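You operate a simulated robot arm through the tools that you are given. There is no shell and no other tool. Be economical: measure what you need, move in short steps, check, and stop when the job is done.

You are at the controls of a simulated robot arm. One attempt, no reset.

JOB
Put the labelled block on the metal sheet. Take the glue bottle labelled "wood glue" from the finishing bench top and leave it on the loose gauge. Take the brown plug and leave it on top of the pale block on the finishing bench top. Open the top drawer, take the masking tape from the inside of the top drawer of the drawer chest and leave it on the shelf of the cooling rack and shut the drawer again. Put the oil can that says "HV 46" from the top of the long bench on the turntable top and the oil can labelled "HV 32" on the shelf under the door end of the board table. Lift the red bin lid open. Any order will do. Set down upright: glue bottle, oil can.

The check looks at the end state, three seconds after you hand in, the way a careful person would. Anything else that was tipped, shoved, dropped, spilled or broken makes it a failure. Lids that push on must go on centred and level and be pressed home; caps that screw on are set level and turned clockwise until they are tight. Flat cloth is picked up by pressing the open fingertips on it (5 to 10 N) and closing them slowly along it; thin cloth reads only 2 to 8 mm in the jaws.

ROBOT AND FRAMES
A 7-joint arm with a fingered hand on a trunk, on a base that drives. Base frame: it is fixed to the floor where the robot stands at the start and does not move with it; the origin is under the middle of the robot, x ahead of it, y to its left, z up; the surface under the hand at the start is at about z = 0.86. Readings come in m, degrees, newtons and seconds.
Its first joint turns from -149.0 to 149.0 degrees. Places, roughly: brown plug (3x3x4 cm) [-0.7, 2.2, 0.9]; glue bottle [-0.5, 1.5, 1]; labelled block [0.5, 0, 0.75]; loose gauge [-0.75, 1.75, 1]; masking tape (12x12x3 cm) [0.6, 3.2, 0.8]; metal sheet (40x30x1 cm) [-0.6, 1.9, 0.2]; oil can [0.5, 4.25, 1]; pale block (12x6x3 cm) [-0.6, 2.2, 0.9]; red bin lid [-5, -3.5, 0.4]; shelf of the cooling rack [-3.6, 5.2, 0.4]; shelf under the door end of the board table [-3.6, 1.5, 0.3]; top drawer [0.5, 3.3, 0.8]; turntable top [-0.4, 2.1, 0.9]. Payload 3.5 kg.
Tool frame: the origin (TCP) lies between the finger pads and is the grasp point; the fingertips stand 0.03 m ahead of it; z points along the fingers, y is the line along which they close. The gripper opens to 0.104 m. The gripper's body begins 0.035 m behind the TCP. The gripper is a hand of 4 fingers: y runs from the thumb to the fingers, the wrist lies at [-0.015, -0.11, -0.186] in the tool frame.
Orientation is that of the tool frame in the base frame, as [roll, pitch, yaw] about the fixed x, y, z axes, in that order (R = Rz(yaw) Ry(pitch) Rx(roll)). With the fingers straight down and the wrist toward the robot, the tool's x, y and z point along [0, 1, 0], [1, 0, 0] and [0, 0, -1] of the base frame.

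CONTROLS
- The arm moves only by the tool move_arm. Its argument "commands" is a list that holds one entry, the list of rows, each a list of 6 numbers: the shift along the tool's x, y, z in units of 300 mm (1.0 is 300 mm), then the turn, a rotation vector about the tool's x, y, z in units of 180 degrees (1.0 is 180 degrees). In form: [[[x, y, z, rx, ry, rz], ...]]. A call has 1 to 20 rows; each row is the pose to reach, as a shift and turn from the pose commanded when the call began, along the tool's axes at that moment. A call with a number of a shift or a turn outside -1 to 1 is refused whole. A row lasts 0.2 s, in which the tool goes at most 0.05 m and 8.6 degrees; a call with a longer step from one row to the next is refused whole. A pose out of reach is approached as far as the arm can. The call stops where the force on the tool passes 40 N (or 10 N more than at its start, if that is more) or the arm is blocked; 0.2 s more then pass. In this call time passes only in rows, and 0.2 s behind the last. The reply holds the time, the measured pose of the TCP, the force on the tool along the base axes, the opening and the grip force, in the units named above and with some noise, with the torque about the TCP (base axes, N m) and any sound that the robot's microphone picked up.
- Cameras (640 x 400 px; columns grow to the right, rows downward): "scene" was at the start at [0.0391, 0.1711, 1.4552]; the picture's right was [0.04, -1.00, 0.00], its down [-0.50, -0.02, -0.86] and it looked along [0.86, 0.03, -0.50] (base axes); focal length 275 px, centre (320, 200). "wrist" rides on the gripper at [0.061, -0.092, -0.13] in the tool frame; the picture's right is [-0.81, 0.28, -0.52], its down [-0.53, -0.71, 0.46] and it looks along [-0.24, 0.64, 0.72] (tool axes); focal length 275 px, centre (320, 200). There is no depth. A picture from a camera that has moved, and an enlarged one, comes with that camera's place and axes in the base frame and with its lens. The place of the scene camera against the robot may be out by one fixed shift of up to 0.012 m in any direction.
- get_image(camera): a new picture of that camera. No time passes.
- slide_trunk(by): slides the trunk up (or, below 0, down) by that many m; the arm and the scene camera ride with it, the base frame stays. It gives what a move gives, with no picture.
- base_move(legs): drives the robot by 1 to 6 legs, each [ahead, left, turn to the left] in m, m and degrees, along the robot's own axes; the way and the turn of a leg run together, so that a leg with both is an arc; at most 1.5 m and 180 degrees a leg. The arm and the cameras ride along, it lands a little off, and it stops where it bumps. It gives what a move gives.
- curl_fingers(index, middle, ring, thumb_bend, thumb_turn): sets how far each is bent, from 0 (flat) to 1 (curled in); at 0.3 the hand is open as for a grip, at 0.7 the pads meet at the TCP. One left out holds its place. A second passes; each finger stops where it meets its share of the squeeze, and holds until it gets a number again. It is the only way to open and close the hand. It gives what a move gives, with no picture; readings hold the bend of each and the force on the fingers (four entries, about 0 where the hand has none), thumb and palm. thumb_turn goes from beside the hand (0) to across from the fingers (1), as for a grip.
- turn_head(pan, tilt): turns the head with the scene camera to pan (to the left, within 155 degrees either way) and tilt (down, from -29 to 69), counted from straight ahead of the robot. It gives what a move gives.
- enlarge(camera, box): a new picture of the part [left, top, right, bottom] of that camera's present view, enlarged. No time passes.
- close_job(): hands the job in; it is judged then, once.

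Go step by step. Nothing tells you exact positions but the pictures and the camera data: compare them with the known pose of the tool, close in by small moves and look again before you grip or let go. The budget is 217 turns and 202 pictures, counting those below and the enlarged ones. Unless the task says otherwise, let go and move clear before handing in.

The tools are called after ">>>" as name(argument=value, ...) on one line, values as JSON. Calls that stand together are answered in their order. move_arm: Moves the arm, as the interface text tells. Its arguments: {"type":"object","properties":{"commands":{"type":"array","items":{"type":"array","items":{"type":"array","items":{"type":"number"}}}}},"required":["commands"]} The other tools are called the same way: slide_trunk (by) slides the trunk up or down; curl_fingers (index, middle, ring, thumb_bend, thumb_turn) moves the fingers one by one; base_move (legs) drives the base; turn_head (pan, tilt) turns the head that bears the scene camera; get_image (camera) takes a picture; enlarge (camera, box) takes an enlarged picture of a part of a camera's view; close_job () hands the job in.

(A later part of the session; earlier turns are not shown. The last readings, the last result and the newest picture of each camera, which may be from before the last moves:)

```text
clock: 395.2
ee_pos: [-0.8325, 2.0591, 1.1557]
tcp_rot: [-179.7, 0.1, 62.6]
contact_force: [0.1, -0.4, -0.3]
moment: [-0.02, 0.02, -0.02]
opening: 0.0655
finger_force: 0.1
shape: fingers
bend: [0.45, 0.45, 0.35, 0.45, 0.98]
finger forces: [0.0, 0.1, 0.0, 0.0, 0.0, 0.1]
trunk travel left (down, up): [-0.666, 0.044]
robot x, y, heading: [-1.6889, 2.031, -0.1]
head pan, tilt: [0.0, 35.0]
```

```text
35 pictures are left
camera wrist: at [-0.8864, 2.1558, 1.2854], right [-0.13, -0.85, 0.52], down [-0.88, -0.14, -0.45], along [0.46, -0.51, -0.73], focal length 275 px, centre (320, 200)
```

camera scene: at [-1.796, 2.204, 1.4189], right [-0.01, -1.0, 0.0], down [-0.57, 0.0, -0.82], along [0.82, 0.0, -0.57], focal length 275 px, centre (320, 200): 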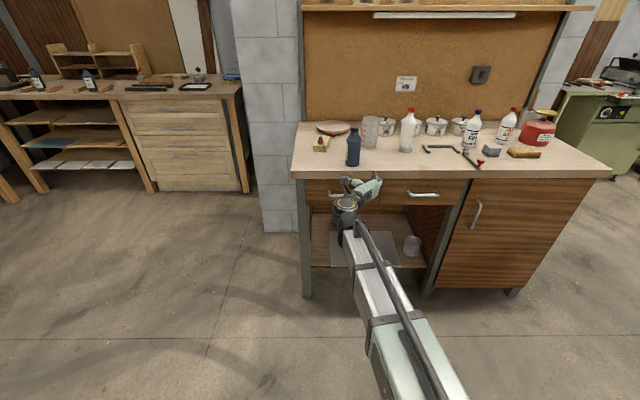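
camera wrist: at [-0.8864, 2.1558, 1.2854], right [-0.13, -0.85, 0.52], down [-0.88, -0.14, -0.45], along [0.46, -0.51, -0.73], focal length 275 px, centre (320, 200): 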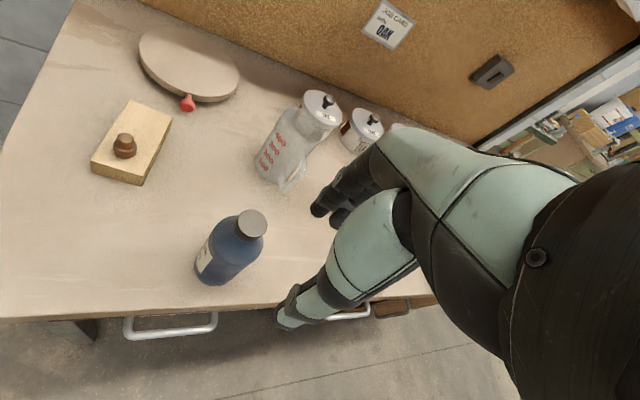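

Cap at (−0.778, 2.075), turntable centre about (−0.444, 2.138). I move over the cap and check closely.

>>> move_arm(commands=[[[0.065, 0.068, 0.08, 0, 0, 0], [0.131, 0.137, 0.16, 0, 0, 0], [0.131, 0.137, 0.22, 0, 0, 0]]])

>>> get_image(camera="wrist")

```text
clock: 396.0
ee_pos: [-0.7799, 2.076, 1.091]
tcp_rot: [-179.7, 0.0, 62.5]
contact_force: [-0.6, -0.2, 0.6]
moment: [0.02, -0.01, -0.02]
opening: 0.0657
finger_force: 0.0
shape: fingers
bend: [0.45, 0.45, 0.35, 0.45, 0.98]
finger forces: [0.1, 0.1, 0.0, 0.0, 0.1, 0.0]
trunk travel left (down, up): [-0.666, 0.044]
robot x, y, heading: [-1.687, 2.0342, -0.4]
head pan, tilt: [0.0, 35.0]
```

```text
34 pictures are left
camera wrist: at [-0.8331, 2.1719, 1.2202], right [-0.13, -0.85, 0.52], down [-0.88, -0.14, -0.45], along [0.46, -0.51, -0.73], focal length 275 px, centre (320, 200)
```

wrist: 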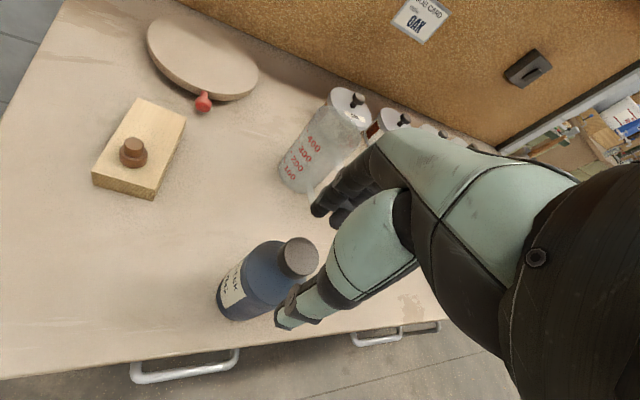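

Aligned within mm; the tips must hold only the cap (not the shoulder), so I stop at TCP z≈1.058 and close in balance.

>>> move_arm(commands=[[[0.005, 0.004, 0.06, 0, 0, 0], [0.005, 0.004, 0.11, 0, 0, 0]]])

>>> curl_fingers(index=0.58, middle=0.58, ring=0.45, thumb_bend=0.58)

>>> curl_fingers(index=0.61, middle=0.61, thumb_bend=0.61)

>>> curl_fingers(index=0.64, middle=0.64, thumb_bend=0.63)

>>> get_image(camera="wrist")

```text
clock: 396.6
ee_pos: [-0.7778, 2.0771, 1.0567]
tcp_rot: [-179.8, 0.0, 62.5]
contact_force: [0.4, -0.8, 0.6]
moment: [-0.03, 0.01, 0.01]
opening: 0.0657
finger_force: 0.0
shape: fingers
bend: [0.45, 0.45, 0.35, 0.45, 0.98]
finger forces: [0.0, 0.1, 0.1, 0.1, 0.1, 0.0]
trunk travel left (down, up): [-0.666, 0.044]
robot x, y, heading: [-1.6843, 2.0361, -0.4]
head pan, tilt: [0.0, 35.0]
```

```text
clock: 397.6
ee_pos: [-0.7796, 2.0762, 1.056]
tcp_rot: [-179.8, 0.0, 62.5]
contact_force: [0.5, 0.1, 0.8]
moment: [-0.01, -0.01, -0.01]
opening: 0.0345
finger_force: 0.5
shape: fingers
bend: [0.57, 0.57, 0.45, 0.57, 0.98]
finger forces: [0.2, 0.5, 0.1, 0.0, 0.0, 0.0]
trunk travel left (down, up): [-0.666, 0.044]
robot x, y, heading: [-1.6871, 2.0321, -0.5]
head pan, tilt: [0.0, 35.0]
```

```text
clock: 398.6
ee_pos: [-0.7789, 2.0784, 1.0562]
tcp_rot: [-179.9, 0.0, 62.5]
contact_force: [0.1, -0.3, 0.3]
moment: [-0.02, 0.02, 0.0]
opening: 0.0258
finger_force: 1.1
shape: fingers
bend: [0.6, 0.6, 0.45, 0.6, 0.97]
finger forces: [0.3, 0.9, 0.0, 0.0, 0.6, 0.1]
trunk travel left (down, up): [-0.666, 0.044]
robot x, y, heading: [-1.6856, 2.0357, -0.3]
head pan, tilt: [0.0, 35.0]
```

```text
clock: 399.6
ee_pos: [-0.7785, 2.0763, 1.0565]
tcp_rot: [-179.8, -0.1, 62.5]
contact_force: [1.0, -0.3, 0.5]
moment: [0.0, -0.02, 0.02]
opening: 0.0237
finger_force: 3.3
shape: fingers
bend: [0.62, 0.62, 0.45, 0.6, 0.97]
finger forces: [1.1, 2.2, 0.0, 0.0, 2.3, 0.0]
trunk travel left (down, up): [-0.666, 0.044]
robot x, y, heading: [-1.6869, 2.038, -0.4]
head pan, tilt: [0.0, 35.0]
```

```text
33 pictures are left
camera wrist: at [-0.8317, 2.1726, 1.1862], right [-0.13, -0.85, 0.52], down [-0.88, -0.14, -0.45], along [0.46, -0.51, -0.73], focal length 275 px, centre (320, 200)
```

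wrist: 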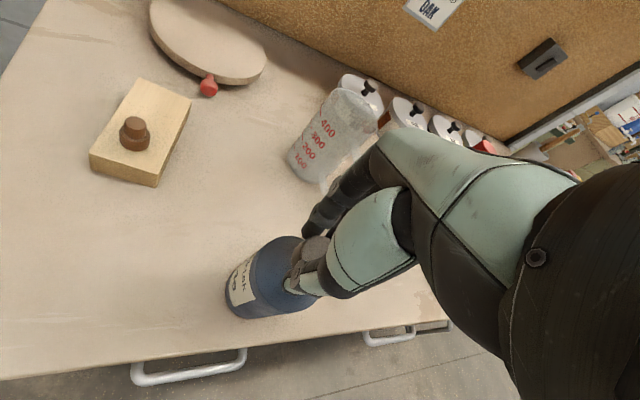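

Good balanced contact on the cap. Squeeze in steps.

>>> curl_fingers(index=0.69, middle=0.67, thumb_bend=0.66)

>>> curl_fingers(index=0.74, middle=0.72, thumb_bend=0.71)

```text
clock: 400.6
ee_pos: [-0.7786, 2.0766, 1.055]
tcp_rot: [-179.8, -0.1, 62.5]
contact_force: [1.4, 0.1, 0.8]
moment: [-0.01, -0.04, 0.02]
opening: 0.0215
finger_force: 5.2
shape: fingers
bend: [0.64, 0.64, 0.45, 0.6, 0.97]
finger forces: [2.7, 3.3, 0.1, 0.1, 5.1, 0.1]
trunk travel left (down, up): [-0.666, 0.044]
robot x, y, heading: [-1.6827, 2.0385, -0.2]
head pan, tilt: [0.0, 35.0]
```

```text
clock: 401.6
ee_pos: [-0.7781, 2.0787, 1.0561]
tcp_rot: [-179.8, 0.0, 62.5]
contact_force: [-0.3, -0.1, -1.1]
moment: [0.03, 0.02, -0.01]
opening: 0.0195
finger_force: 12.3
shape: fingers
bend: [0.72, 0.66, 0.45, 0.6, 0.96]
finger forces: [7.3, 6.2, 0.0, 0.0, 10.7, 0.1]
trunk travel left (down, up): [-0.666, 0.044]
robot x, y, heading: [-1.6856, 2.0339, -0.3]
head pan, tilt: [0.0, 35.0]
```

Solid grip. Lift and check.

>>> move_arm(commands=[[[0, 0, -0.03, 0, 0, 0], [0, 0, -0.1, 0, 0, 0], [0, 0, -0.2, 0, 0, 0], [0, 0, -0.32, 0, 0, 0], [0, 0, -0.45, 0, 0, 0], [0, 0, -0.53, 0, 0, 0]]])

>>> get_image(camera="wrist")

```text
clock: 403.0
ee_pos: [-0.778, 2.0768, 1.2164]
tcp_rot: [-179.8, 0.0, 62.5]
contact_force: [-0.2, -0.2, -3.1]
moment: [0.03, 0.01, 0.01]
opening: 0.0192
finger_force: 12.2
shape: fingers
bend: [0.72, 0.66, 0.45, 0.6, 0.96]
finger forces: [7.2, 6.0, 0.0, 0.0, 10.5, 0.0]
trunk travel left (down, up): [-0.666, 0.044]
robot x, y, heading: [-1.6856, 2.0372, -0.4]
head pan, tilt: [0.0, 35.0]
```

```text
32 pictures are left
camera wrist: at [-0.8309, 2.173, 1.3465], right [-0.13, -0.85, 0.52], down [-0.88, -0.14, -0.45], along [0.46, -0.51, -0.73], focal length 275 px, centre (320, 200)
```

wrist: 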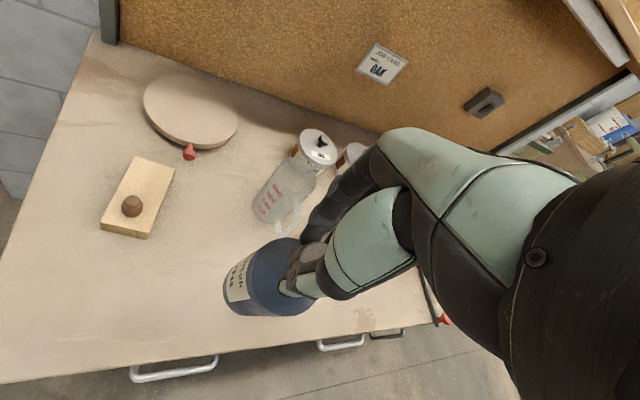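

Carrying it over the turntable: drive ahead 0.34 and left 0.06.

>>> base_move(legs=[[0.34, 0.063, 0]])

>>> get_image(camera="wrist")

>>> enlarge(camera="scene", box=[260, 60, 440, 200])

```text
clock: 405.2
ee_pos: [-0.4367, 2.1393, 1.2136]
tcp_rot: [-179.8, 0.1, 62.6]
contact_force: [0.4, -0.3, -3.5]
moment: [0.0, -0.03, -0.01]
opening: 0.0191
finger_force: 12.0
shape: fingers
bend: [0.72, 0.66, 0.45, 0.6, 0.96]
finger forces: [7.5, 6.0, 0.1, 0.0, 10.6, 0.0]
trunk travel left (down, up): [-0.666, 0.044]
robot x, y, heading: [-1.3483, 2.0958, -0.3]
head pan, tilt: [0.0, 35.0]
```

```text
31 pictures are left
camera wrist: at [-0.4894, 2.2349, 1.3454], right [-0.13, -0.85, 0.52], down [-0.88, -0.14, -0.45], along [0.46, -0.51, -0.73], focal length 275 px, centre (320, 200)
```

wrist: 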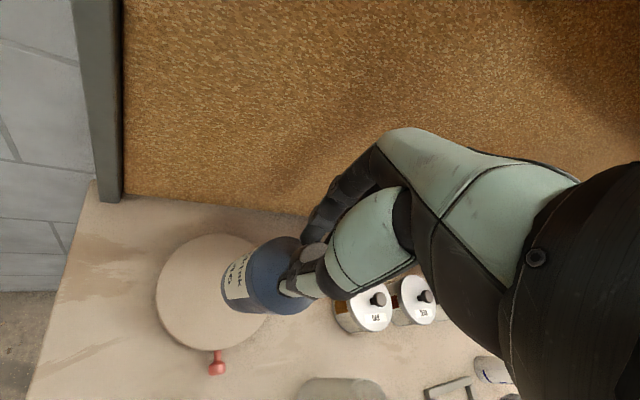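

```text
2.86 times, centred on (350, 130) of scene
camera zoom: at [-1.3059, 2.2643, 1.6388], right [0.0, -1.0, 0.0], down [-0.57, 0.0, -0.82], along [0.82, 0.0, -0.57], focal length 785 px, centre (234, 400)
```

zoom: 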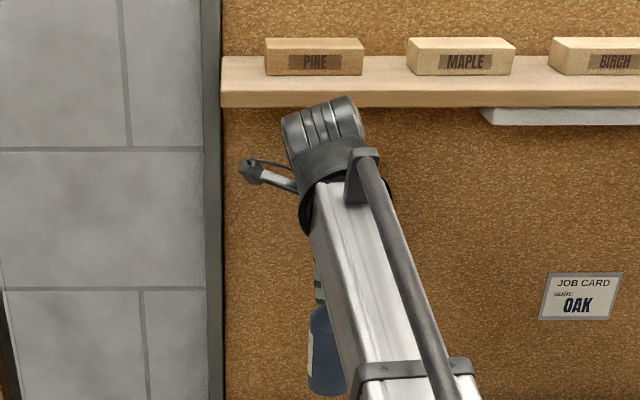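

Turntable centre refined to (−0.406, 2.148). I shift and lower slowly to contact.

>>> move_arm(commands=[[[0.036, 0.037, 0.08, 0, 0, 0], [0.073, 0.075, 0.2, 0, 0, 0], [0.073, 0.075, 0.3, 0, 0, 0], [0.073, 0.075, 0.35, 0, 0, 0], [0.073, 0.075, 0.375, 0, 0, 0]]])

>>> get_image(camera="wrist")

```text
clock: 406.4
ee_pos: [-0.4083, 2.1487, 1.1037]
tcp_rot: [-179.8, 0.0, 62.6]
contact_force: [0.7, 0.9, -3.8]
moment: [0.01, 0.04, -0.03]
opening: 0.0191
finger_force: 12.0
shape: fingers
bend: [0.72, 0.66, 0.45, 0.6, 0.96]
finger forces: [7.1, 6.2, 0.1, 0.1, 10.6, 0.0]
trunk travel left (down, up): [-0.666, 0.044]
robot x, y, heading: [-1.3455, 2.0963, -0.4]
head pan, tilt: [0.0, 35.0]
```

```text
29 pictures are left
camera wrist: at [-0.4606, 2.2438, 1.2329], right [-0.13, -0.85, 0.52], down [-0.88, -0.14, -0.45], along [0.46, -0.51, -0.73], focal length 275 px, centre (320, 200)
```

wrist: 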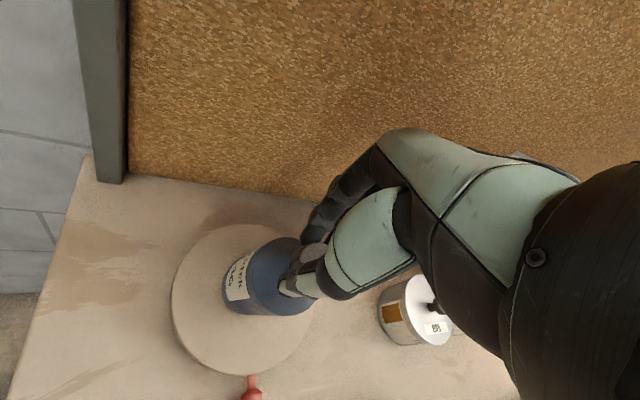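

Well over the turntable. Lower until contact.

>>> move_arm(commands=[[[0, 0, 0.02, 0, 0, 0], [0, 0, 0.035, 0, 0, 0], [0, 0, 0.05, 0, 0, 0], [0, 0, 0.06, 0, 0, 0]]])

```text
clock: 407.4
ee_pos: [-0.4082, 2.1496, 1.085]
tcp_rot: [-179.8, 0.0, 62.6]
contact_force: [0.7, 0.2, -0.6]
moment: [0.01, 0.01, -0.04]
opening: 0.0188
finger_force: 12.7
shape: fingers
bend: [0.72, 0.66, 0.45, 0.6, 0.96]
finger forces: [7.6, 6.7, 0.0, 0.1, 10.7, 0.0]
trunk travel left (down, up): [-0.666, 0.044]
robot x, y, heading: [-1.3481, 2.0941, -0.5]
head pan, tilt: [0.0, 35.0]
```

Contact. Two more mm, then release in steps.

>>> move_arm(commands=[[[0, 0, 0.007, 0, 0, 0]]])

>>> curl_fingers(index=0.65, middle=0.63, thumb_bend=0.61)

>>> curl_fingers(index=0.57, middle=0.57, thumb_bend=0.56)

>>> curl_fingers(index=0.42, middle=0.42, thumb_bend=0.42, ring=0.42)

>>> move_arm(commands=[[[0, 0, -0.1, 0, 0, 0], [0, 0, -0.2, 0, 0, 0], [0, 0, -0.3, 0, 0, 0], [0, 0, -0.4, 0, 0, 0]]])

>>> get_image(camera="wrist")

```text
clock: 407.8
ee_pos: [-0.4076, 2.1471, 1.0848]
tcp_rot: [-179.9, -0.1, 62.5]
contact_force: [0.6, 0.1, 6.7]
moment: [0.06, 0.01, 0.0]
opening: 0.0185
finger_force: 13.4
shape: fingers
bend: [0.73, 0.66, 0.45, 0.6, 0.96]
finger forces: [8.7, 7.6, 0.0, 0.0, 10.9, 0.1]
trunk travel left (down, up): [-0.666, 0.044]
robot x, y, heading: [-1.3484, 2.0975, -0.1]
head pan, tilt: [0.0, 35.0]
```

```text
clock: 408.8
ee_pos: [-0.4084, 2.1478, 1.0838]
tcp_rot: [-179.8, 0.1, 62.6]
contact_force: [0.0, 0.8, 1.3]
moment: [-0.01, -0.01, 0.02]
opening: 0.0206
finger_force: 1.2
shape: fingers
bend: [0.65, 0.62, 0.45, 0.6, 0.97]
finger forces: [0.3, 1.6, 0.0, 0.0, 1.3, 0.1]
trunk travel left (down, up): [-0.666, 0.044]
robot x, y, heading: [-1.3445, 2.0979, -0.8]
head pan, tilt: [0.0, 35.0]
```

```text
clock: 409.8
ee_pos: [-0.4076, 2.1486, 1.0831]
tcp_rot: [-179.9, 0.1, 62.6]
contact_force: [1.5, 0.3, -1.1]
moment: [0.02, -0.03, 0.01]
opening: 0.0363
finger_force: 0.2
shape: fingers
bend: [0.56, 0.56, 0.45, 0.56, 0.97]
finger forces: [0.3, 0.3, 0.0, 0.0, 0.0, 0.0]
trunk travel left (down, up): [-0.666, 0.044]
robot x, y, heading: [-1.3483, 2.0962, -0.4]
head pan, tilt: [0.0, 35.0]
```

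```text
clock: 410.8
ee_pos: [-0.407, 2.1496, 1.084]
tcp_rot: [-179.8, 0.0, 62.6]
contact_force: [-0.6, -0.2, 0.2]
moment: [0.02, 0.02, 0.01]
opening: 0.0722
finger_force: 0.1
shape: fingers
bend: [0.42, 0.42, 0.42, 0.42, 0.97]
finger forces: [0.0, 0.0, 0.0, 0.0, 0.0, 0.0]
trunk travel left (down, up): [-0.666, 0.044]
robot x, y, heading: [-1.347, 2.0964, 0.0]
head pan, tilt: [0.0, 35.0]
```

```text
clock: 411.8
ee_pos: [-0.4068, 2.1473, 1.2027]
tcp_rot: [-179.8, 0.0, 62.7]
contact_force: [-0.2, 0.6, -0.9]
moment: [-0.01, -0.03, 0.02]
opening: 0.0723
finger_force: 0.0
shape: fingers
bend: [0.42, 0.42, 0.42, 0.42, 0.97]
finger forces: [0.0, 0.0, 0.0, 0.0, 0.0, 0.0]
trunk travel left (down, up): [-0.666, 0.044]
robot x, y, heading: [-1.346, 2.0982, -0.2]
head pan, tilt: [0.0, 35.0]
```

```text
28 pictures are left
camera wrist: at [-0.4609, 2.2439, 1.3341], right [-0.13, -0.85, 0.52], down [-0.88, -0.14, -0.45], along [0.46, -0.51, -0.73], focal length 275 px, centre (320, 200)
```

wrist: 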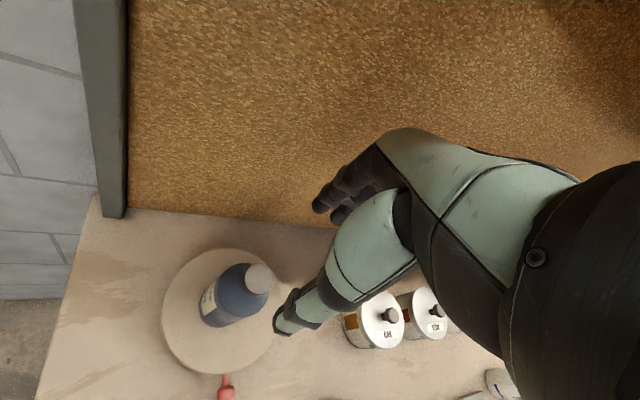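

HV 46 stands upright on the turntable. Now HV 32 (≈(0.378, 4.28)): I drive back there with the hand high.

>>> base_move(legs=[[-0.3, 0, 0], [0, 1.1, 0], [0, 1.03, 0], [0.98, 0, 0]])

>>> get_image(camera="wrist")

```text
clock: 428.7
ee_pos: [0.2827, 4.2716, 1.2045]
tcp_rot: [-179.8, -0.1, 62.4]
contact_force: [-0.1, 0.4, 0.1]
moment: [0.01, 0.0, -0.02]
opening: 0.0727
finger_force: 0.1
shape: fingers
bend: [0.42, 0.42, 0.42, 0.42, 0.97]
finger forces: [0.0, 0.1, 0.0, 0.0, 0.0, 0.0]
trunk travel left (down, up): [-0.666, 0.044]
robot x, y, heading: [-0.6562, 4.2219, -0.5]
head pan, tilt: [0.0, 35.0]
```

```text
27 pictures are left
camera wrist: at [0.2296, 4.3668, 1.3336], right [-0.13, -0.85, 0.52], down [-0.88, -0.14, -0.45], along [0.46, -0.51, -0.73], focal length 275 px, centre (320, 200)
```

wrist: 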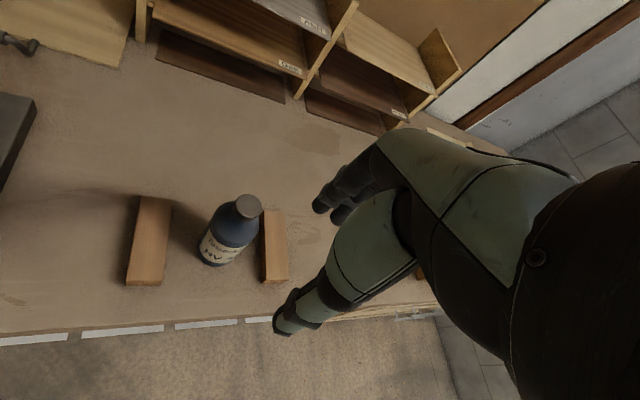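

Cap at (0.371, 4.279). I drive 9 cm closer, lower over it and look again.

>>> base_move(legs=[[0.09, 0.006, 0]])

>>> move_arm(commands=[[[0, 0, 0.1, 0, 0, 0], [0, 0, 0.2, 0, 0, 0], [0, 0, 0.3, 0, 0, 0]]])

>>> get_image(camera="wrist")

```text
clock: 429.8
ee_pos: [0.3752, 4.2765, 1.2023]
tcp_rot: [-179.6, 0.0, 62.5]
contact_force: [-0.1, 0.1, 0.3]
moment: [0.01, 0.04, 0.01]
opening: 0.0724
finger_force: 0.1
shape: fingers
bend: [0.42, 0.42, 0.42, 0.42, 0.97]
finger forces: [0.1, 0.0, 0.1, 0.0, 0.0, 0.0]
trunk travel left (down, up): [-0.666, 0.044]
robot x, y, heading: [-0.565, 4.2279, -0.3]
head pan, tilt: [0.0, 35.0]
```

```text
clock: 430.6
ee_pos: [0.3729, 4.2779, 1.1119]
tcp_rot: [-179.9, -0.1, 62.4]
contact_force: [0.1, -0.5, -0.6]
moment: [-0.01, 0.02, -0.01]
opening: 0.0726
finger_force: 0.0
shape: fingers
bend: [0.42, 0.42, 0.42, 0.42, 0.97]
finger forces: [0.0, 0.1, 0.0, 0.0, 0.1, 0.1]
trunk travel left (down, up): [-0.666, 0.044]
robot x, y, heading: [-0.5674, 4.2278, -0.2]
head pan, tilt: [0.0, 35.0]
```

```text
26 pictures are left
camera wrist: at [0.319, 4.3734, 1.2427], right [-0.13, -0.85, 0.52], down [-0.88, -0.14, -0.45], along [0.46, -0.51, -0.73], focal length 275 px, centre (320, 200)
```

wrist: 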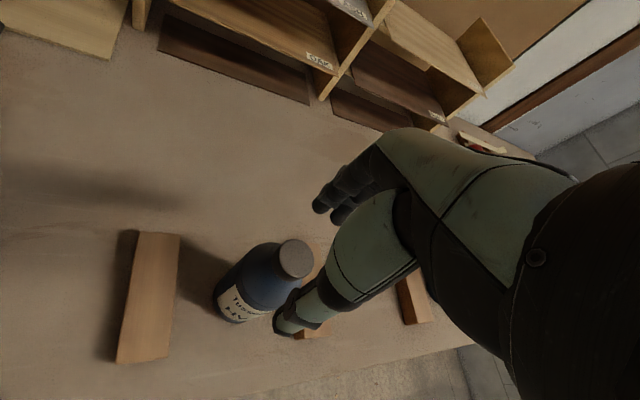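

Aligned. Descend to the cap and close in balance as before.

>>> move_arm(commands=[[[0.007, -0.005, 0.06, 0, 0, 0], [0.007, -0.005, 0.118, 0, 0, 0]]])

>>> curl_fingers(index=0.58, middle=0.58, ring=0.45, thumb_bend=0.58)

>>> curl_fingers(index=0.61, middle=0.61, thumb_bend=0.61)

>>> curl_fingers(index=0.64, middle=0.64, thumb_bend=0.63)

```text
clock: 431.2
ee_pos: [0.3727, 4.2795, 1.0769]
tcp_rot: [-179.9, -0.1, 62.6]
contact_force: [-0.5, -0.4, -0.2]
moment: [0.0, -0.01, 0.02]
opening: 0.0725
finger_force: 0.1
shape: fingers
bend: [0.42, 0.42, 0.42, 0.42, 0.97]
finger forces: [0.1, 0.0, 0.0, 0.0, 0.1, 0.0]
trunk travel left (down, up): [-0.666, 0.044]
robot x, y, heading: [-0.5666, 4.2258, -0.3]
head pan, tilt: [0.0, 35.0]
```

```text
clock: 432.2
ee_pos: [0.3716, 4.2804, 1.0767]
tcp_rot: [-179.9, 0.0, 62.5]
contact_force: [0.7, 0.7, -0.2]
moment: [-0.01, 0.0, 0.02]
opening: 0.0348
finger_force: 0.1
shape: fingers
bend: [0.57, 0.57, 0.45, 0.57, 0.97]
finger forces: [0.3, 0.5, 0.0, 0.1, 0.1, 0.1]
trunk travel left (down, up): [-0.666, 0.044]
robot x, y, heading: [-0.5658, 4.2285, -0.3]
head pan, tilt: [0.0, 35.0]
```

```text
clock: 433.2
ee_pos: [0.3723, 4.2817, 1.0771]
tcp_rot: [-179.8, -0.1, 62.5]
contact_force: [1.0, -0.4, 0.6]
moment: [-0.01, -0.04, 0.0]
opening: 0.026
finger_force: 1.0
shape: fingers
bend: [0.6, 0.6, 0.45, 0.6, 0.97]
finger forces: [0.5, 0.8, 0.0, 0.0, 0.6, 0.1]
trunk travel left (down, up): [-0.666, 0.044]
robot x, y, heading: [-0.5631, 4.2238, -0.3]
head pan, tilt: [0.0, 35.0]
```

```text
clock: 434.2
ee_pos: [0.3714, 4.2795, 1.0778]
tcp_rot: [-179.8, 0.0, 62.6]
contact_force: [0.8, 0.1, -0.2]
moment: [0.02, 0.0, 0.03]
opening: 0.0247
finger_force: 3.7
shape: fingers
bend: [0.62, 0.62, 0.45, 0.6, 0.97]
finger forces: [1.4, 2.0, 0.0, 0.1, 2.8, 0.1]
trunk travel left (down, up): [-0.666, 0.044]
robot x, y, heading: [-0.5647, 4.2243, -0.3]
head pan, tilt: [0.0, 35.0]
```

Same balanced contact as last time. Squeeze and lift.

>>> curl_fingers(index=0.69, middle=0.67, thumb_bend=0.66)

>>> curl_fingers(index=0.75, middle=0.73, thumb_bend=0.72)

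>>> move_arm(commands=[[[0, 0, -0.03, 0, 0, 0], [0, 0, -0.1, 0, 0, 0], [0, 0, -0.2, 0, 0, 0], [0, 0, -0.3, 0, 0, 0]]])

>>> get_image(camera="wrist")

```text
clock: 435.2
ee_pos: [0.3725, 4.2788, 1.0772]
tcp_rot: [-179.9, 0.0, 62.4]
contact_force: [0.4, -0.3, -0.1]
moment: [-0.02, -0.07, -0.01]
opening: 0.0229
finger_force: 6.4
shape: fingers
bend: [0.63, 0.64, 0.45, 0.6, 0.97]
finger forces: [3.4, 3.0, 0.0, 0.0, 5.8, 0.1]
trunk travel left (down, up): [-0.666, 0.044]
robot x, y, heading: [-0.5658, 4.2308, -0.3]
head pan, tilt: [0.0, 35.0]
```

```text
clock: 436.2
ee_pos: [0.3718, 4.2804, 1.0769]
tcp_rot: [-179.8, -0.1, 62.5]
contact_force: [0.3, 0.1, -0.4]
moment: [-0.02, 0.02, 0.01]
opening: 0.0212
finger_force: 13.5
shape: fingers
bend: [0.72, 0.66, 0.45, 0.6, 0.95]
finger forces: [8.0, 5.5, 0.0, 0.0, 13.6, 0.0]
trunk travel left (down, up): [-0.666, 0.044]
robot x, y, heading: [-0.5665, 4.2236, -0.5]
head pan, tilt: [0.0, 35.0]
```

```text
clock: 437.2
ee_pos: [0.3732, 4.2803, 1.1686]
tcp_rot: [-179.7, -0.1, 62.6]
contact_force: [-0.7, 1.0, -3.1]
moment: [0.04, 0.01, 0.0]
opening: 0.0218
finger_force: 13.5
shape: fingers
bend: [0.72, 0.66, 0.45, 0.6, 0.95]
finger forces: [7.9, 5.6, 0.0, 0.0, 13.4, 0.1]
trunk travel left (down, up): [-0.666, 0.044]
robot x, y, heading: [-0.5646, 4.2245, -0.4]
head pan, tilt: [0.0, 35.0]
```

```text
25 pictures are left
camera wrist: at [0.3197, 4.376, 1.299], right [-0.13, -0.85, 0.52], down [-0.88, -0.14, -0.45], along [0.46, -0.51, -0.73], focal length 275 px, centre (320, 200)
```

wrist: 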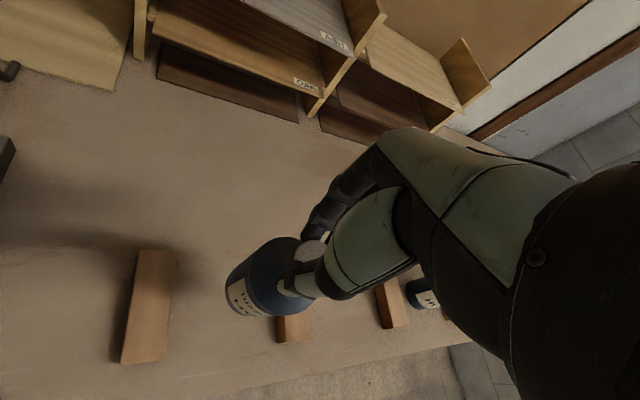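

HV 32 lifted cleanly. I retract the arm and drive toward the board table's north side, then look at the shelf.

>>> base_move(legs=[[-1.03, 0, 0]])

>>> move_arm(commands=[[[-0.06, -0.13, 0, 0, 0, 0], [-0.12, -0.26, 0, 0, 0, 0], [-0.18, -0.39, 0, 0, 0, 0], [-0.24, -0.52, 0, 0, 0, 0], [-0.3, -0.65, 0, 0, 0, 0], [-0.36, -0.78, 0, 0, 0, 0], [-0.42, -0.88, 0, 0, 0, 0]]])

>>> base_move(legs=[[0, -0.84, 0], [0, -0.84, 0], [0, 0, -90], [0, -1.2, 0], [0, -1.15, 0]])

>>> turn_head(pan=0, tilt=40)

>>> get_image(camera="scene")

```text
clock: 442.5
ee_pos: [-0.6534, 4.2845, 1.1678]
tcp_rot: [-179.8, 0.0, 62.3]
contact_force: [-0.5, 0.1, -3.1]
moment: [-0.01, 0.03, 0.01]
opening: 0.0215
finger_force: 13.4
shape: fingers
bend: [0.72, 0.66, 0.45, 0.6, 0.95]
finger forces: [8.0, 5.7, 0.0, 0.1, 13.7, 0.1]
trunk travel left (down, up): [-0.666, 0.044]
robot x, y, heading: [-1.5947, 4.2358, -0.8]
head pan, tilt: [0.0, 35.0]
```

```text
clock: 444.1
ee_pos: [-0.9488, 4.2964, 1.1707]
tcp_rot: [-179.8, 0.0, 62.2]
contact_force: [0.3, -0.3, -4.4]
moment: [0.0, 0.05, 0.0]
opening: 0.021
finger_force: 13.6
shape: fingers
bend: [0.72, 0.66, 0.45, 0.6, 0.95]
finger forces: [7.7, 6.1, 0.0, 0.0, 13.9, 0.0]
trunk travel left (down, up): [-0.666, 0.044]
robot x, y, heading: [-1.5918, 4.2378, -0.8]
head pan, tilt: [0.0, 35.0]
```

```text
clock: 467.6
ee_pos: [-3.9168, 1.9803, 1.1695]
tcp_rot: [-179.8, 0.0, -28.5]
contact_force: [0.5, -0.3, -3.1]
moment: [0.01, -0.06, 0.01]
opening: 0.0208
finger_force: 13.7
shape: fingers
bend: [0.72, 0.66, 0.45, 0.6, 0.95]
finger forces: [8.2, 6.0, 0.0, 0.1, 13.6, 0.0]
trunk travel left (down, up): [-0.666, 0.044]
robot x, y, heading: [-3.9667, 2.6289, -91.4]
head pan, tilt: [0.0, 35.0]
```

```text
clock: 468.3
ee_pos: [-3.916, 1.9809, 1.1694]
tcp_rot: [-179.8, 0.1, -28.6]
contact_force: [0.4, 1.0, -3.0]
moment: [-0.01, 0.0, -0.01]
opening: 0.0212
finger_force: 13.4
shape: fingers
bend: [0.72, 0.66, 0.45, 0.6, 0.95]
finger forces: [8.2, 5.8, 0.0, 0.1, 13.7, 0.1]
trunk travel left (down, up): [-0.666, 0.044]
robot x, y, heading: [-3.9674, 2.6262, -91.5]
head pan, tilt: [0.0, 40.0]
```

```text
24 pictures are left
camera scene: at [-3.8038, 2.5796, 1.6314], right [-1.0, 0.03, 0.0], down [0.02, 0.64, -0.77], along [-0.02, -0.77, -0.64], focal length 275 px, centre (320, 200)
```

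scene: 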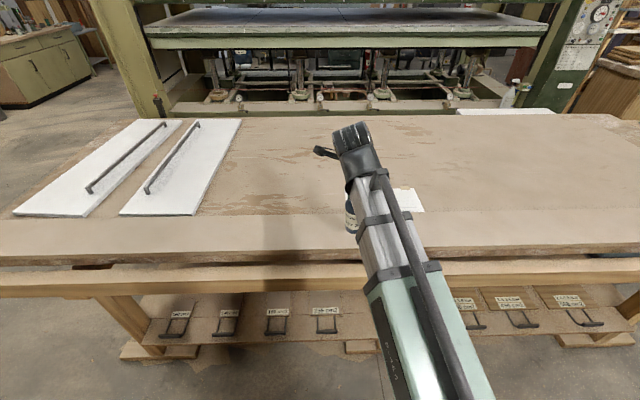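

>>> enlarge(camera="scene", box=[100, 250, 360, 370])

>>> enlarge(camera="scene", box=[420, 250, 640, 370])

```text
2.46 times, centred on (230, 310) of scene
camera zoom: at [-3.8038, 2.5796, 1.6314], right [-1.0, 0.03, 0.0], down [0.02, 0.64, -0.77], along [-0.02, -0.77, -0.64], focal length 677 px, centre (542, -71)
```

zoom: 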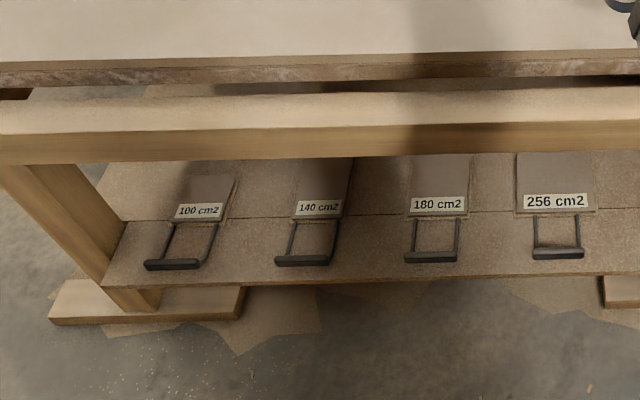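

```text
2.91 times, centred on (530, 310) of scene
camera zoom: at [-3.8038, 2.5796, 1.6314], right [-1.0, 0.03, 0.0], down [0.02, 0.64, -0.77], along [-0.02, -0.77, -0.64], focal length 800 px, centre (-291, -120)
```

zoom: 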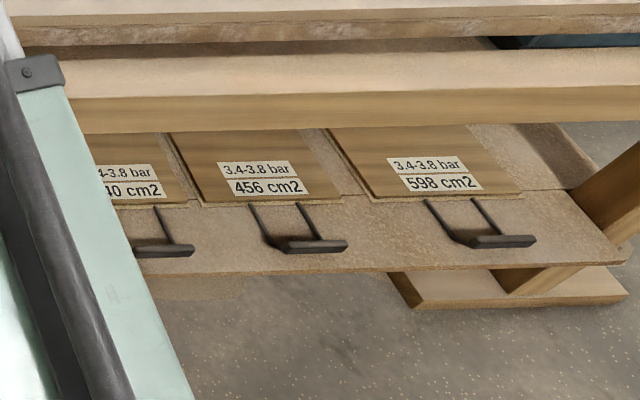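

The shelf's east half (centre −3.6) carries plates with handles; a free strip is right of the "256 cm²" handle, around x≈−3.985. I back off, lower, and measure the table's underside before going in.

>>> base_move(legs=[[-0.28, 0, 1.4]])

>>> slide_trunk(by=-0.4)

>>> slide_trunk(by=-0.2)

>>> turn_head(pan=0, tilt=30)

>>> get_image(camera="scene")

```text
clock: 470.2
ee_pos: [-3.8963, 2.2634, 1.1705]
tcp_rot: [-179.8, 0.0, -27.3]
contact_force: [-0.1, 0.4, -3.3]
moment: [0.05, 0.01, 0.06]
opening: 0.021
finger_force: 13.9
shape: fingers
bend: [0.73, 0.66, 0.45, 0.6, 0.95]
finger forces: [8.0, 6.2, 0.0, 0.0, 13.8, 0.0]
trunk travel left (down, up): [-0.666, 0.044]
robot x, y, heading: [-3.9654, 2.9068, -90.2]
head pan, tilt: [0.0, 40.0]
```

```text
clock: 474.1
ee_pos: [-3.897, 2.2619, 0.7688]
tcp_rot: [-179.8, 0.1, -27.3]
contact_force: [0.6, 1.1, -3.5]
moment: [0.0, 0.01, 0.01]
opening: 0.0207
finger_force: 13.6
shape: fingers
bend: [0.73, 0.66, 0.45, 0.6, 0.95]
finger forces: [8.4, 5.8, 0.0, 0.1, 13.8, 0.1]
trunk travel left (down, up): [-0.266, 0.444]
robot x, y, heading: [-3.9635, 2.9073, -90.4]
head pan, tilt: [0.0, 40.0]
```

```text
clock: 476.2
ee_pos: [-3.8963, 2.2625, 0.5701]
tcp_rot: [-179.9, 0.0, -27.3]
contact_force: [-0.3, -0.2, -2.7]
moment: [0.02, -0.01, 0.0]
opening: 0.021
finger_force: 14.4
shape: fingers
bend: [0.73, 0.66, 0.45, 0.6, 0.95]
finger forces: [8.5, 5.8, 0.0, 0.1, 13.8, 0.1]
trunk travel left (down, up): [-0.066, 0.644]
robot x, y, heading: [-3.9641, 2.9087, -90.3]
head pan, tilt: [0.0, 40.0]
```

```text
clock: 476.9
ee_pos: [-3.898, 2.2623, 0.5697]
tcp_rot: [-179.8, -0.1, -27.3]
contact_force: [-0.1, 0.1, -3.8]
moment: [0.04, -0.06, 0.01]
opening: 0.0208
finger_force: 13.3
shape: fingers
bend: [0.73, 0.66, 0.45, 0.6, 0.95]
finger forces: [8.4, 5.7, 0.0, 0.1, 13.8, 0.0]
trunk travel left (down, up): [-0.066, 0.644]
robot x, y, heading: [-3.9644, 2.9063, -90.1]
head pan, tilt: [0.0, 30.0]
```

```text
21 pictures are left
camera scene: at [-3.7989, 2.8583, 1.0466], right [-1.0, 0.0, 0.0], down [0.0, 0.5, -0.87], along [0.0, -0.87, -0.5], focal length 275 px, centre (320, 200)
```

scene: 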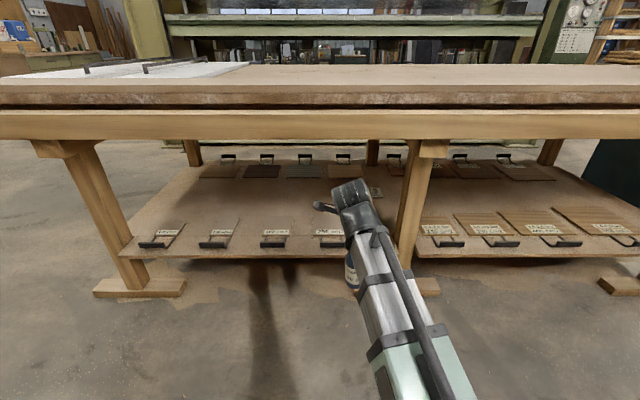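

Rail bottom is at z≈0.79 (y 2.05), shelf front edge at y≈2.006, z≈0.287: ample room. I lower to 3 cm above shelf level, go right 0.10, then ahead 0.30.

>>> move_arm(commands=[[[0, 0, 0.1, 0, 0, 0], [0, 0, 0.2, 0, 0, 0], [0, 0, 0.28, 0, 0, 0]]])

>>> base_move(legs=[[0, -0.103, 0], [0.2, 0, 0]])

>>> get_image(camera="wrist")

```text
clock: 477.8
ee_pos: [-3.8969, 2.2628, 0.4856]
tcp_rot: [-179.8, -0.1, -27.4]
contact_force: [-1.0, 0.7, -3.1]
moment: [0.0, -0.01, 0.01]
opening: 0.021
finger_force: 13.7
shape: fingers
bend: [0.73, 0.66, 0.45, 0.6, 0.95]
finger forces: [8.4, 5.8, 0.0, 0.0, 13.7, 0.0]
trunk travel left (down, up): [-0.066, 0.644]
robot x, y, heading: [-3.9639, 2.907, -90.4]
head pan, tilt: [0.0, 30.0]
```

```text
clock: 480.1
ee_pos: [-4.0019, 2.0603, 0.4859]
tcp_rot: [-179.8, 0.0, -27.3]
contact_force: [0.2, 0.3, -3.0]
moment: [0.03, 0.0, 0.02]
opening: 0.0207
finger_force: 14.2
shape: fingers
bend: [0.73, 0.66, 0.45, 0.6, 0.95]
finger forces: [8.5, 5.7, 0.0, 0.0, 13.9, 0.0]
trunk travel left (down, up): [-0.066, 0.644]
robot x, y, heading: [-4.066, 2.709, -89.8]
head pan, tilt: [0.0, 30.0]
```

```text
20 pictures are left
camera wrist: at [-3.9056, 2.1136, 0.6163], right [-0.85, 0.12, 0.52], down [-0.15, 0.88, -0.45], along [-0.51, -0.46, -0.73], focal length 275 px, centre (320, 200)
```

wrist: 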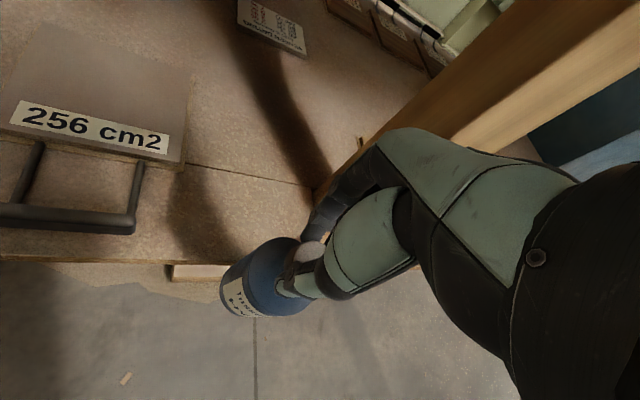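

Clear on both sides; the leg is at x≈−4.13. I shift 1.5 cm away from it and go in 0.11 m.

>>> base_move(legs=[[0, 0.015, 0], [0.11, 0, 0]])

>>> get_image(camera="wrist")

```text
clock: 481.7
ee_pos: [-3.986, 1.9522, 0.4871]
tcp_rot: [-179.9, 0.0, -27.3]
contact_force: [-0.7, 1.3, -3.8]
moment: [0.01, -0.01, -0.02]
opening: 0.0209
finger_force: 14.2
shape: fingers
bend: [0.73, 0.66, 0.45, 0.6, 0.95]
finger forces: [8.5, 5.9, 0.1, 0.0, 14.0, 0.0]
trunk travel left (down, up): [-0.066, 0.644]
robot x, y, heading: [-4.0495, 2.5958, -90.3]
head pan, tilt: [0.0, 30.0]
```

```text
19 pictures are left
camera wrist: at [-3.8908, 2.0041, 0.6163], right [-0.85, 0.12, 0.52], down [-0.15, 0.88, -0.45], along [-0.51, -0.46, -0.73], focal length 275 px, centre (320, 200)
```

wrist: 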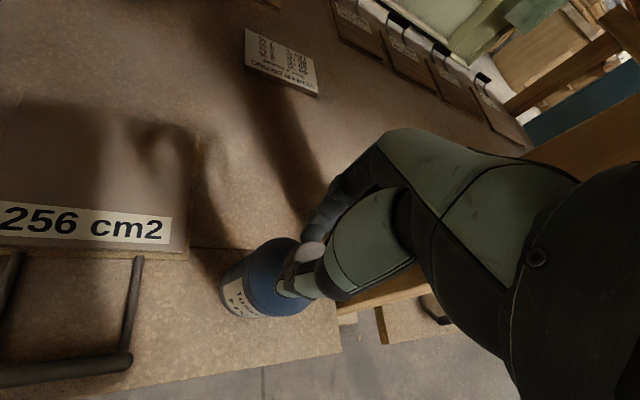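

The can is over the shelf. Lower to contact.

>>> move_arm(commands=[[[0, 0, 0.06, 0, 0, 0], [0, 0, 0.1, 0, 0, 0], [0, 0, 0.12, 0, 0, 0], [0, 0, 0.135, 0, 0, 0]]])

```text
clock: 482.3
ee_pos: [-3.9864, 1.9483, 0.4659]
tcp_rot: [179.4, -0.3, -27.2]
contact_force: [-2.1, -4.2, 27.3]
moment: [-0.08, 0.14, 0.01]
opening: 0.0172
finger_force: 23.8
shape: fingers
bend: [0.74, 0.73, 0.45, 0.62, 0.94]
finger forces: [10.5, 19.3, 0.0, 0.0, 16.6, 0.0]
trunk travel left (down, up): [-0.066, 0.644]
robot x, y, heading: [-4.0549, 2.5935, -90.3]
head pan, tilt: [0.0, 30.0]
stopped in row 2: the force on the tool passed its limit at 47 N (the readings are from after the stop); the commanded pose is now the measured one
```

Contact at shelf z≈0.305. I relieve the pressure slightly and check.

>>> move_arm(commands=[[[0, 0, -0.012, 0, 0, 0]]])

>>> get_image(camera="wrist")

```text
clock: 482.7
ee_pos: [-3.986, 1.9496, 0.4653]
tcp_rot: [179.7, -0.2, -27.3]
contact_force: [-1.6, -2.8, 13.9]
moment: [-0.18, 0.18, -0.03]
opening: 0.0172
finger_force: 18.8
shape: fingers
bend: [0.74, 0.73, 0.45, 0.62, 0.94]
finger forces: [9.6, 14.8, 0.0, 0.0, 13.1, 0.0]
trunk travel left (down, up): [-0.066, 0.644]
robot x, y, heading: [-4.0521, 2.5943, -90.3]
head pan, tilt: [0.0, 30.0]
```

```text
18 pictures are left
camera wrist: at [-3.8907, 2.0031, 0.5954], right [-0.85, 0.13, 0.52], down [-0.15, 0.88, -0.46], along [-0.51, -0.47, -0.72], focal length 275 px, centre (320, 200)
```

wrist: 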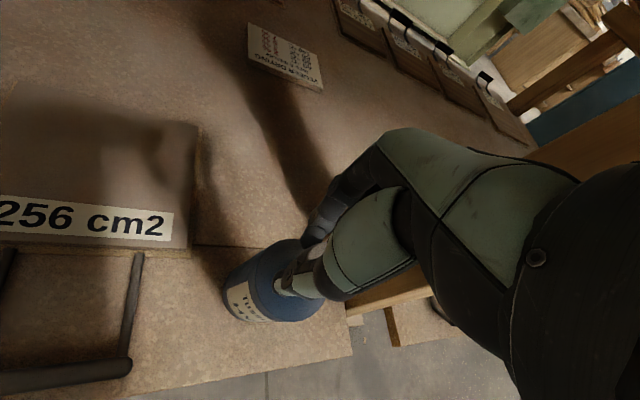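

>>> move_arm(commands=[[[0, 0, -0.01, 0, 0, 0]]])

>>> curl_fingers(index=0.68, middle=0.68, thumb_bend=0.62)

>>> curl_fingers(index=0.63, middle=0.63, thumb_bend=0.59)

>>> curl_fingers(index=0.56, middle=0.56, thumb_bend=0.54)

```text
clock: 483.1
ee_pos: [-3.9869, 1.9484, 0.4675]
tcp_rot: [179.7, -0.2, -27.3]
contact_force: [-0.8, 0.1, -2.8]
moment: [-0.03, 0.03, 0.0]
opening: 0.0114
finger_force: 9.6
shape: fingers
bend: [0.74, 0.72, 0.45, 0.63, 0.95]
finger forces: [4.4, 6.4, 0.0, 0.0, 8.9, 0.1]
trunk travel left (down, up): [-0.066, 0.644]
robot x, y, heading: [-4.0494, 2.5974, -90.2]
head pan, tilt: [0.0, 30.0]
```

```text
clock: 484.1
ee_pos: [-3.9867, 1.9495, 0.4686]
tcp_rot: [179.9, -0.2, -27.3]
contact_force: [0.6, -0.2, -0.5]
moment: [-0.02, 0.06, 0.05]
opening: 0.017
finger_force: 1.7
shape: fingers
bend: [0.68, 0.66, 0.45, 0.6, 0.96]
finger forces: [0.1, 2.2, 0.0, 0.0, 2.1, 0.1]
trunk travel left (down, up): [-0.066, 0.644]
robot x, y, heading: [-4.0545, 2.5972, -89.8]
head pan, tilt: [0.0, 30.0]
```

```text
clock: 485.1
ee_pos: [-3.985, 1.9486, 0.4681]
tcp_rot: [179.7, -0.2, -27.3]
contact_force: [-0.2, -0.8, 0.5]
moment: [-0.04, 0.0, -0.02]
opening: 0.0235
finger_force: 0.3
shape: fingers
bend: [0.63, 0.63, 0.45, 0.59, 0.97]
finger forces: [0.1, 0.4, 0.0, 0.1, 0.4, 0.0]
trunk travel left (down, up): [-0.066, 0.644]
robot x, y, heading: [-4.052, 2.5925, -90.2]
head pan, tilt: [0.0, 30.0]
```

```text
clock: 486.1
ee_pos: [-3.9851, 1.9494, 0.4699]
tcp_rot: [179.6, -0.2, -27.2]
contact_force: [0.3, 0.5, -0.9]
moment: [0.02, 0.0, 0.0]
opening: 0.0386
finger_force: 0.0
shape: fingers
bend: [0.56, 0.56, 0.45, 0.54, 0.97]
finger forces: [0.0, 0.0, 0.0, 0.1, 0.1, 0.1]
trunk travel left (down, up): [-0.066, 0.644]
robot x, y, heading: [-4.0473, 2.5952, -90.1]
head pan, tilt: [0.0, 30.0]
```

Free. I check it stands, open a little more and lift.

>>> curl_fingers(index=0.46, middle=0.46, thumb_bend=0.46)

>>> get_image(camera="wrist")

>>> move_arm(commands=[[[0, 0, -0.05, 0, 0, 0], [0, 0, -0.12, 0, 0, 0], [0, 0, -0.19, 0, 0, 0]]])

>>> base_move(legs=[[-0.3, 0, 0]])

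>>> get_image(camera="scene")

```text
clock: 487.1
ee_pos: [-3.9856, 1.9478, 0.4682]
tcp_rot: [179.7, -0.2, -27.2]
contact_force: [-0.3, 0.3, -1.5]
moment: [0.0, -0.03, 0.02]
opening: 0.0621
finger_force: 0.0
shape: fingers
bend: [0.46, 0.46, 0.45, 0.46, 0.97]
finger forces: [0.0, 0.0, 0.1, 0.1, 0.0, 0.0]
trunk travel left (down, up): [-0.066, 0.644]
robot x, y, heading: [-4.0537, 2.5968, -90.3]
head pan, tilt: [0.0, 30.0]
```

```text
17 pictures are left
camera wrist: at [-3.8908, 2.0028, 0.5983], right [-0.85, 0.13, 0.52], down [-0.15, 0.88, -0.46], along [-0.51, -0.47, -0.72], focal length 275 px, centre (320, 200)
```

wrist: 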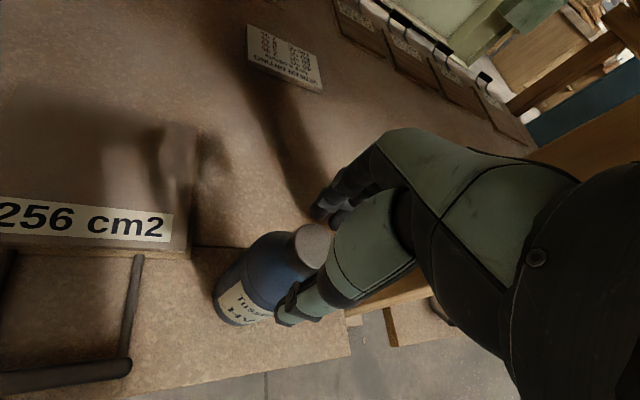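

```text
clock: 487.9
ee_pos: [-3.9856, 1.9493, 0.5257]
tcp_rot: [179.7, -0.2, -27.2]
contact_force: [0.6, -0.1, -0.3]
moment: [0.0, 0.0, -0.02]
opening: 0.0618
finger_force: 0.1
shape: fingers
bend: [0.46, 0.46, 0.45, 0.46, 0.97]
finger forces: [0.1, 0.0, 0.0, 0.0, 0.1, 0.1]
trunk travel left (down, up): [-0.066, 0.644]
robot x, y, heading: [-4.0546, 2.5956, -90.4]
head pan, tilt: [0.0, 30.0]
```

```text
clock: 489.9
ee_pos: [-3.9863, 2.2483, 0.5259]
tcp_rot: [179.7, -0.2, -27.3]
contact_force: [0.2, -0.7, -0.4]
moment: [0.0, -0.02, -0.01]
opening: 0.062
finger_force: 0.1
shape: fingers
bend: [0.46, 0.46, 0.45, 0.46, 0.97]
finger forces: [0.1, 0.0, 0.1, 0.0, 0.0, 0.0]
trunk travel left (down, up): [-0.066, 0.644]
robot x, y, heading: [-4.0545, 2.8931, -90.3]
head pan, tilt: [0.0, 30.0]
```

```text
16 pictures are left
camera scene: at [-3.8872, 2.8465, 1.0467], right [-1.0, 0.0, 0.0], down [0.0, 0.5, -0.87], along [0.0, -0.87, -0.5], focal length 275 px, centre (320, 200)
```

scene: 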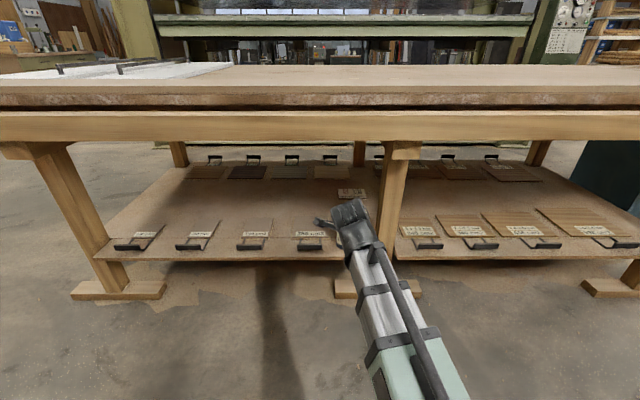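

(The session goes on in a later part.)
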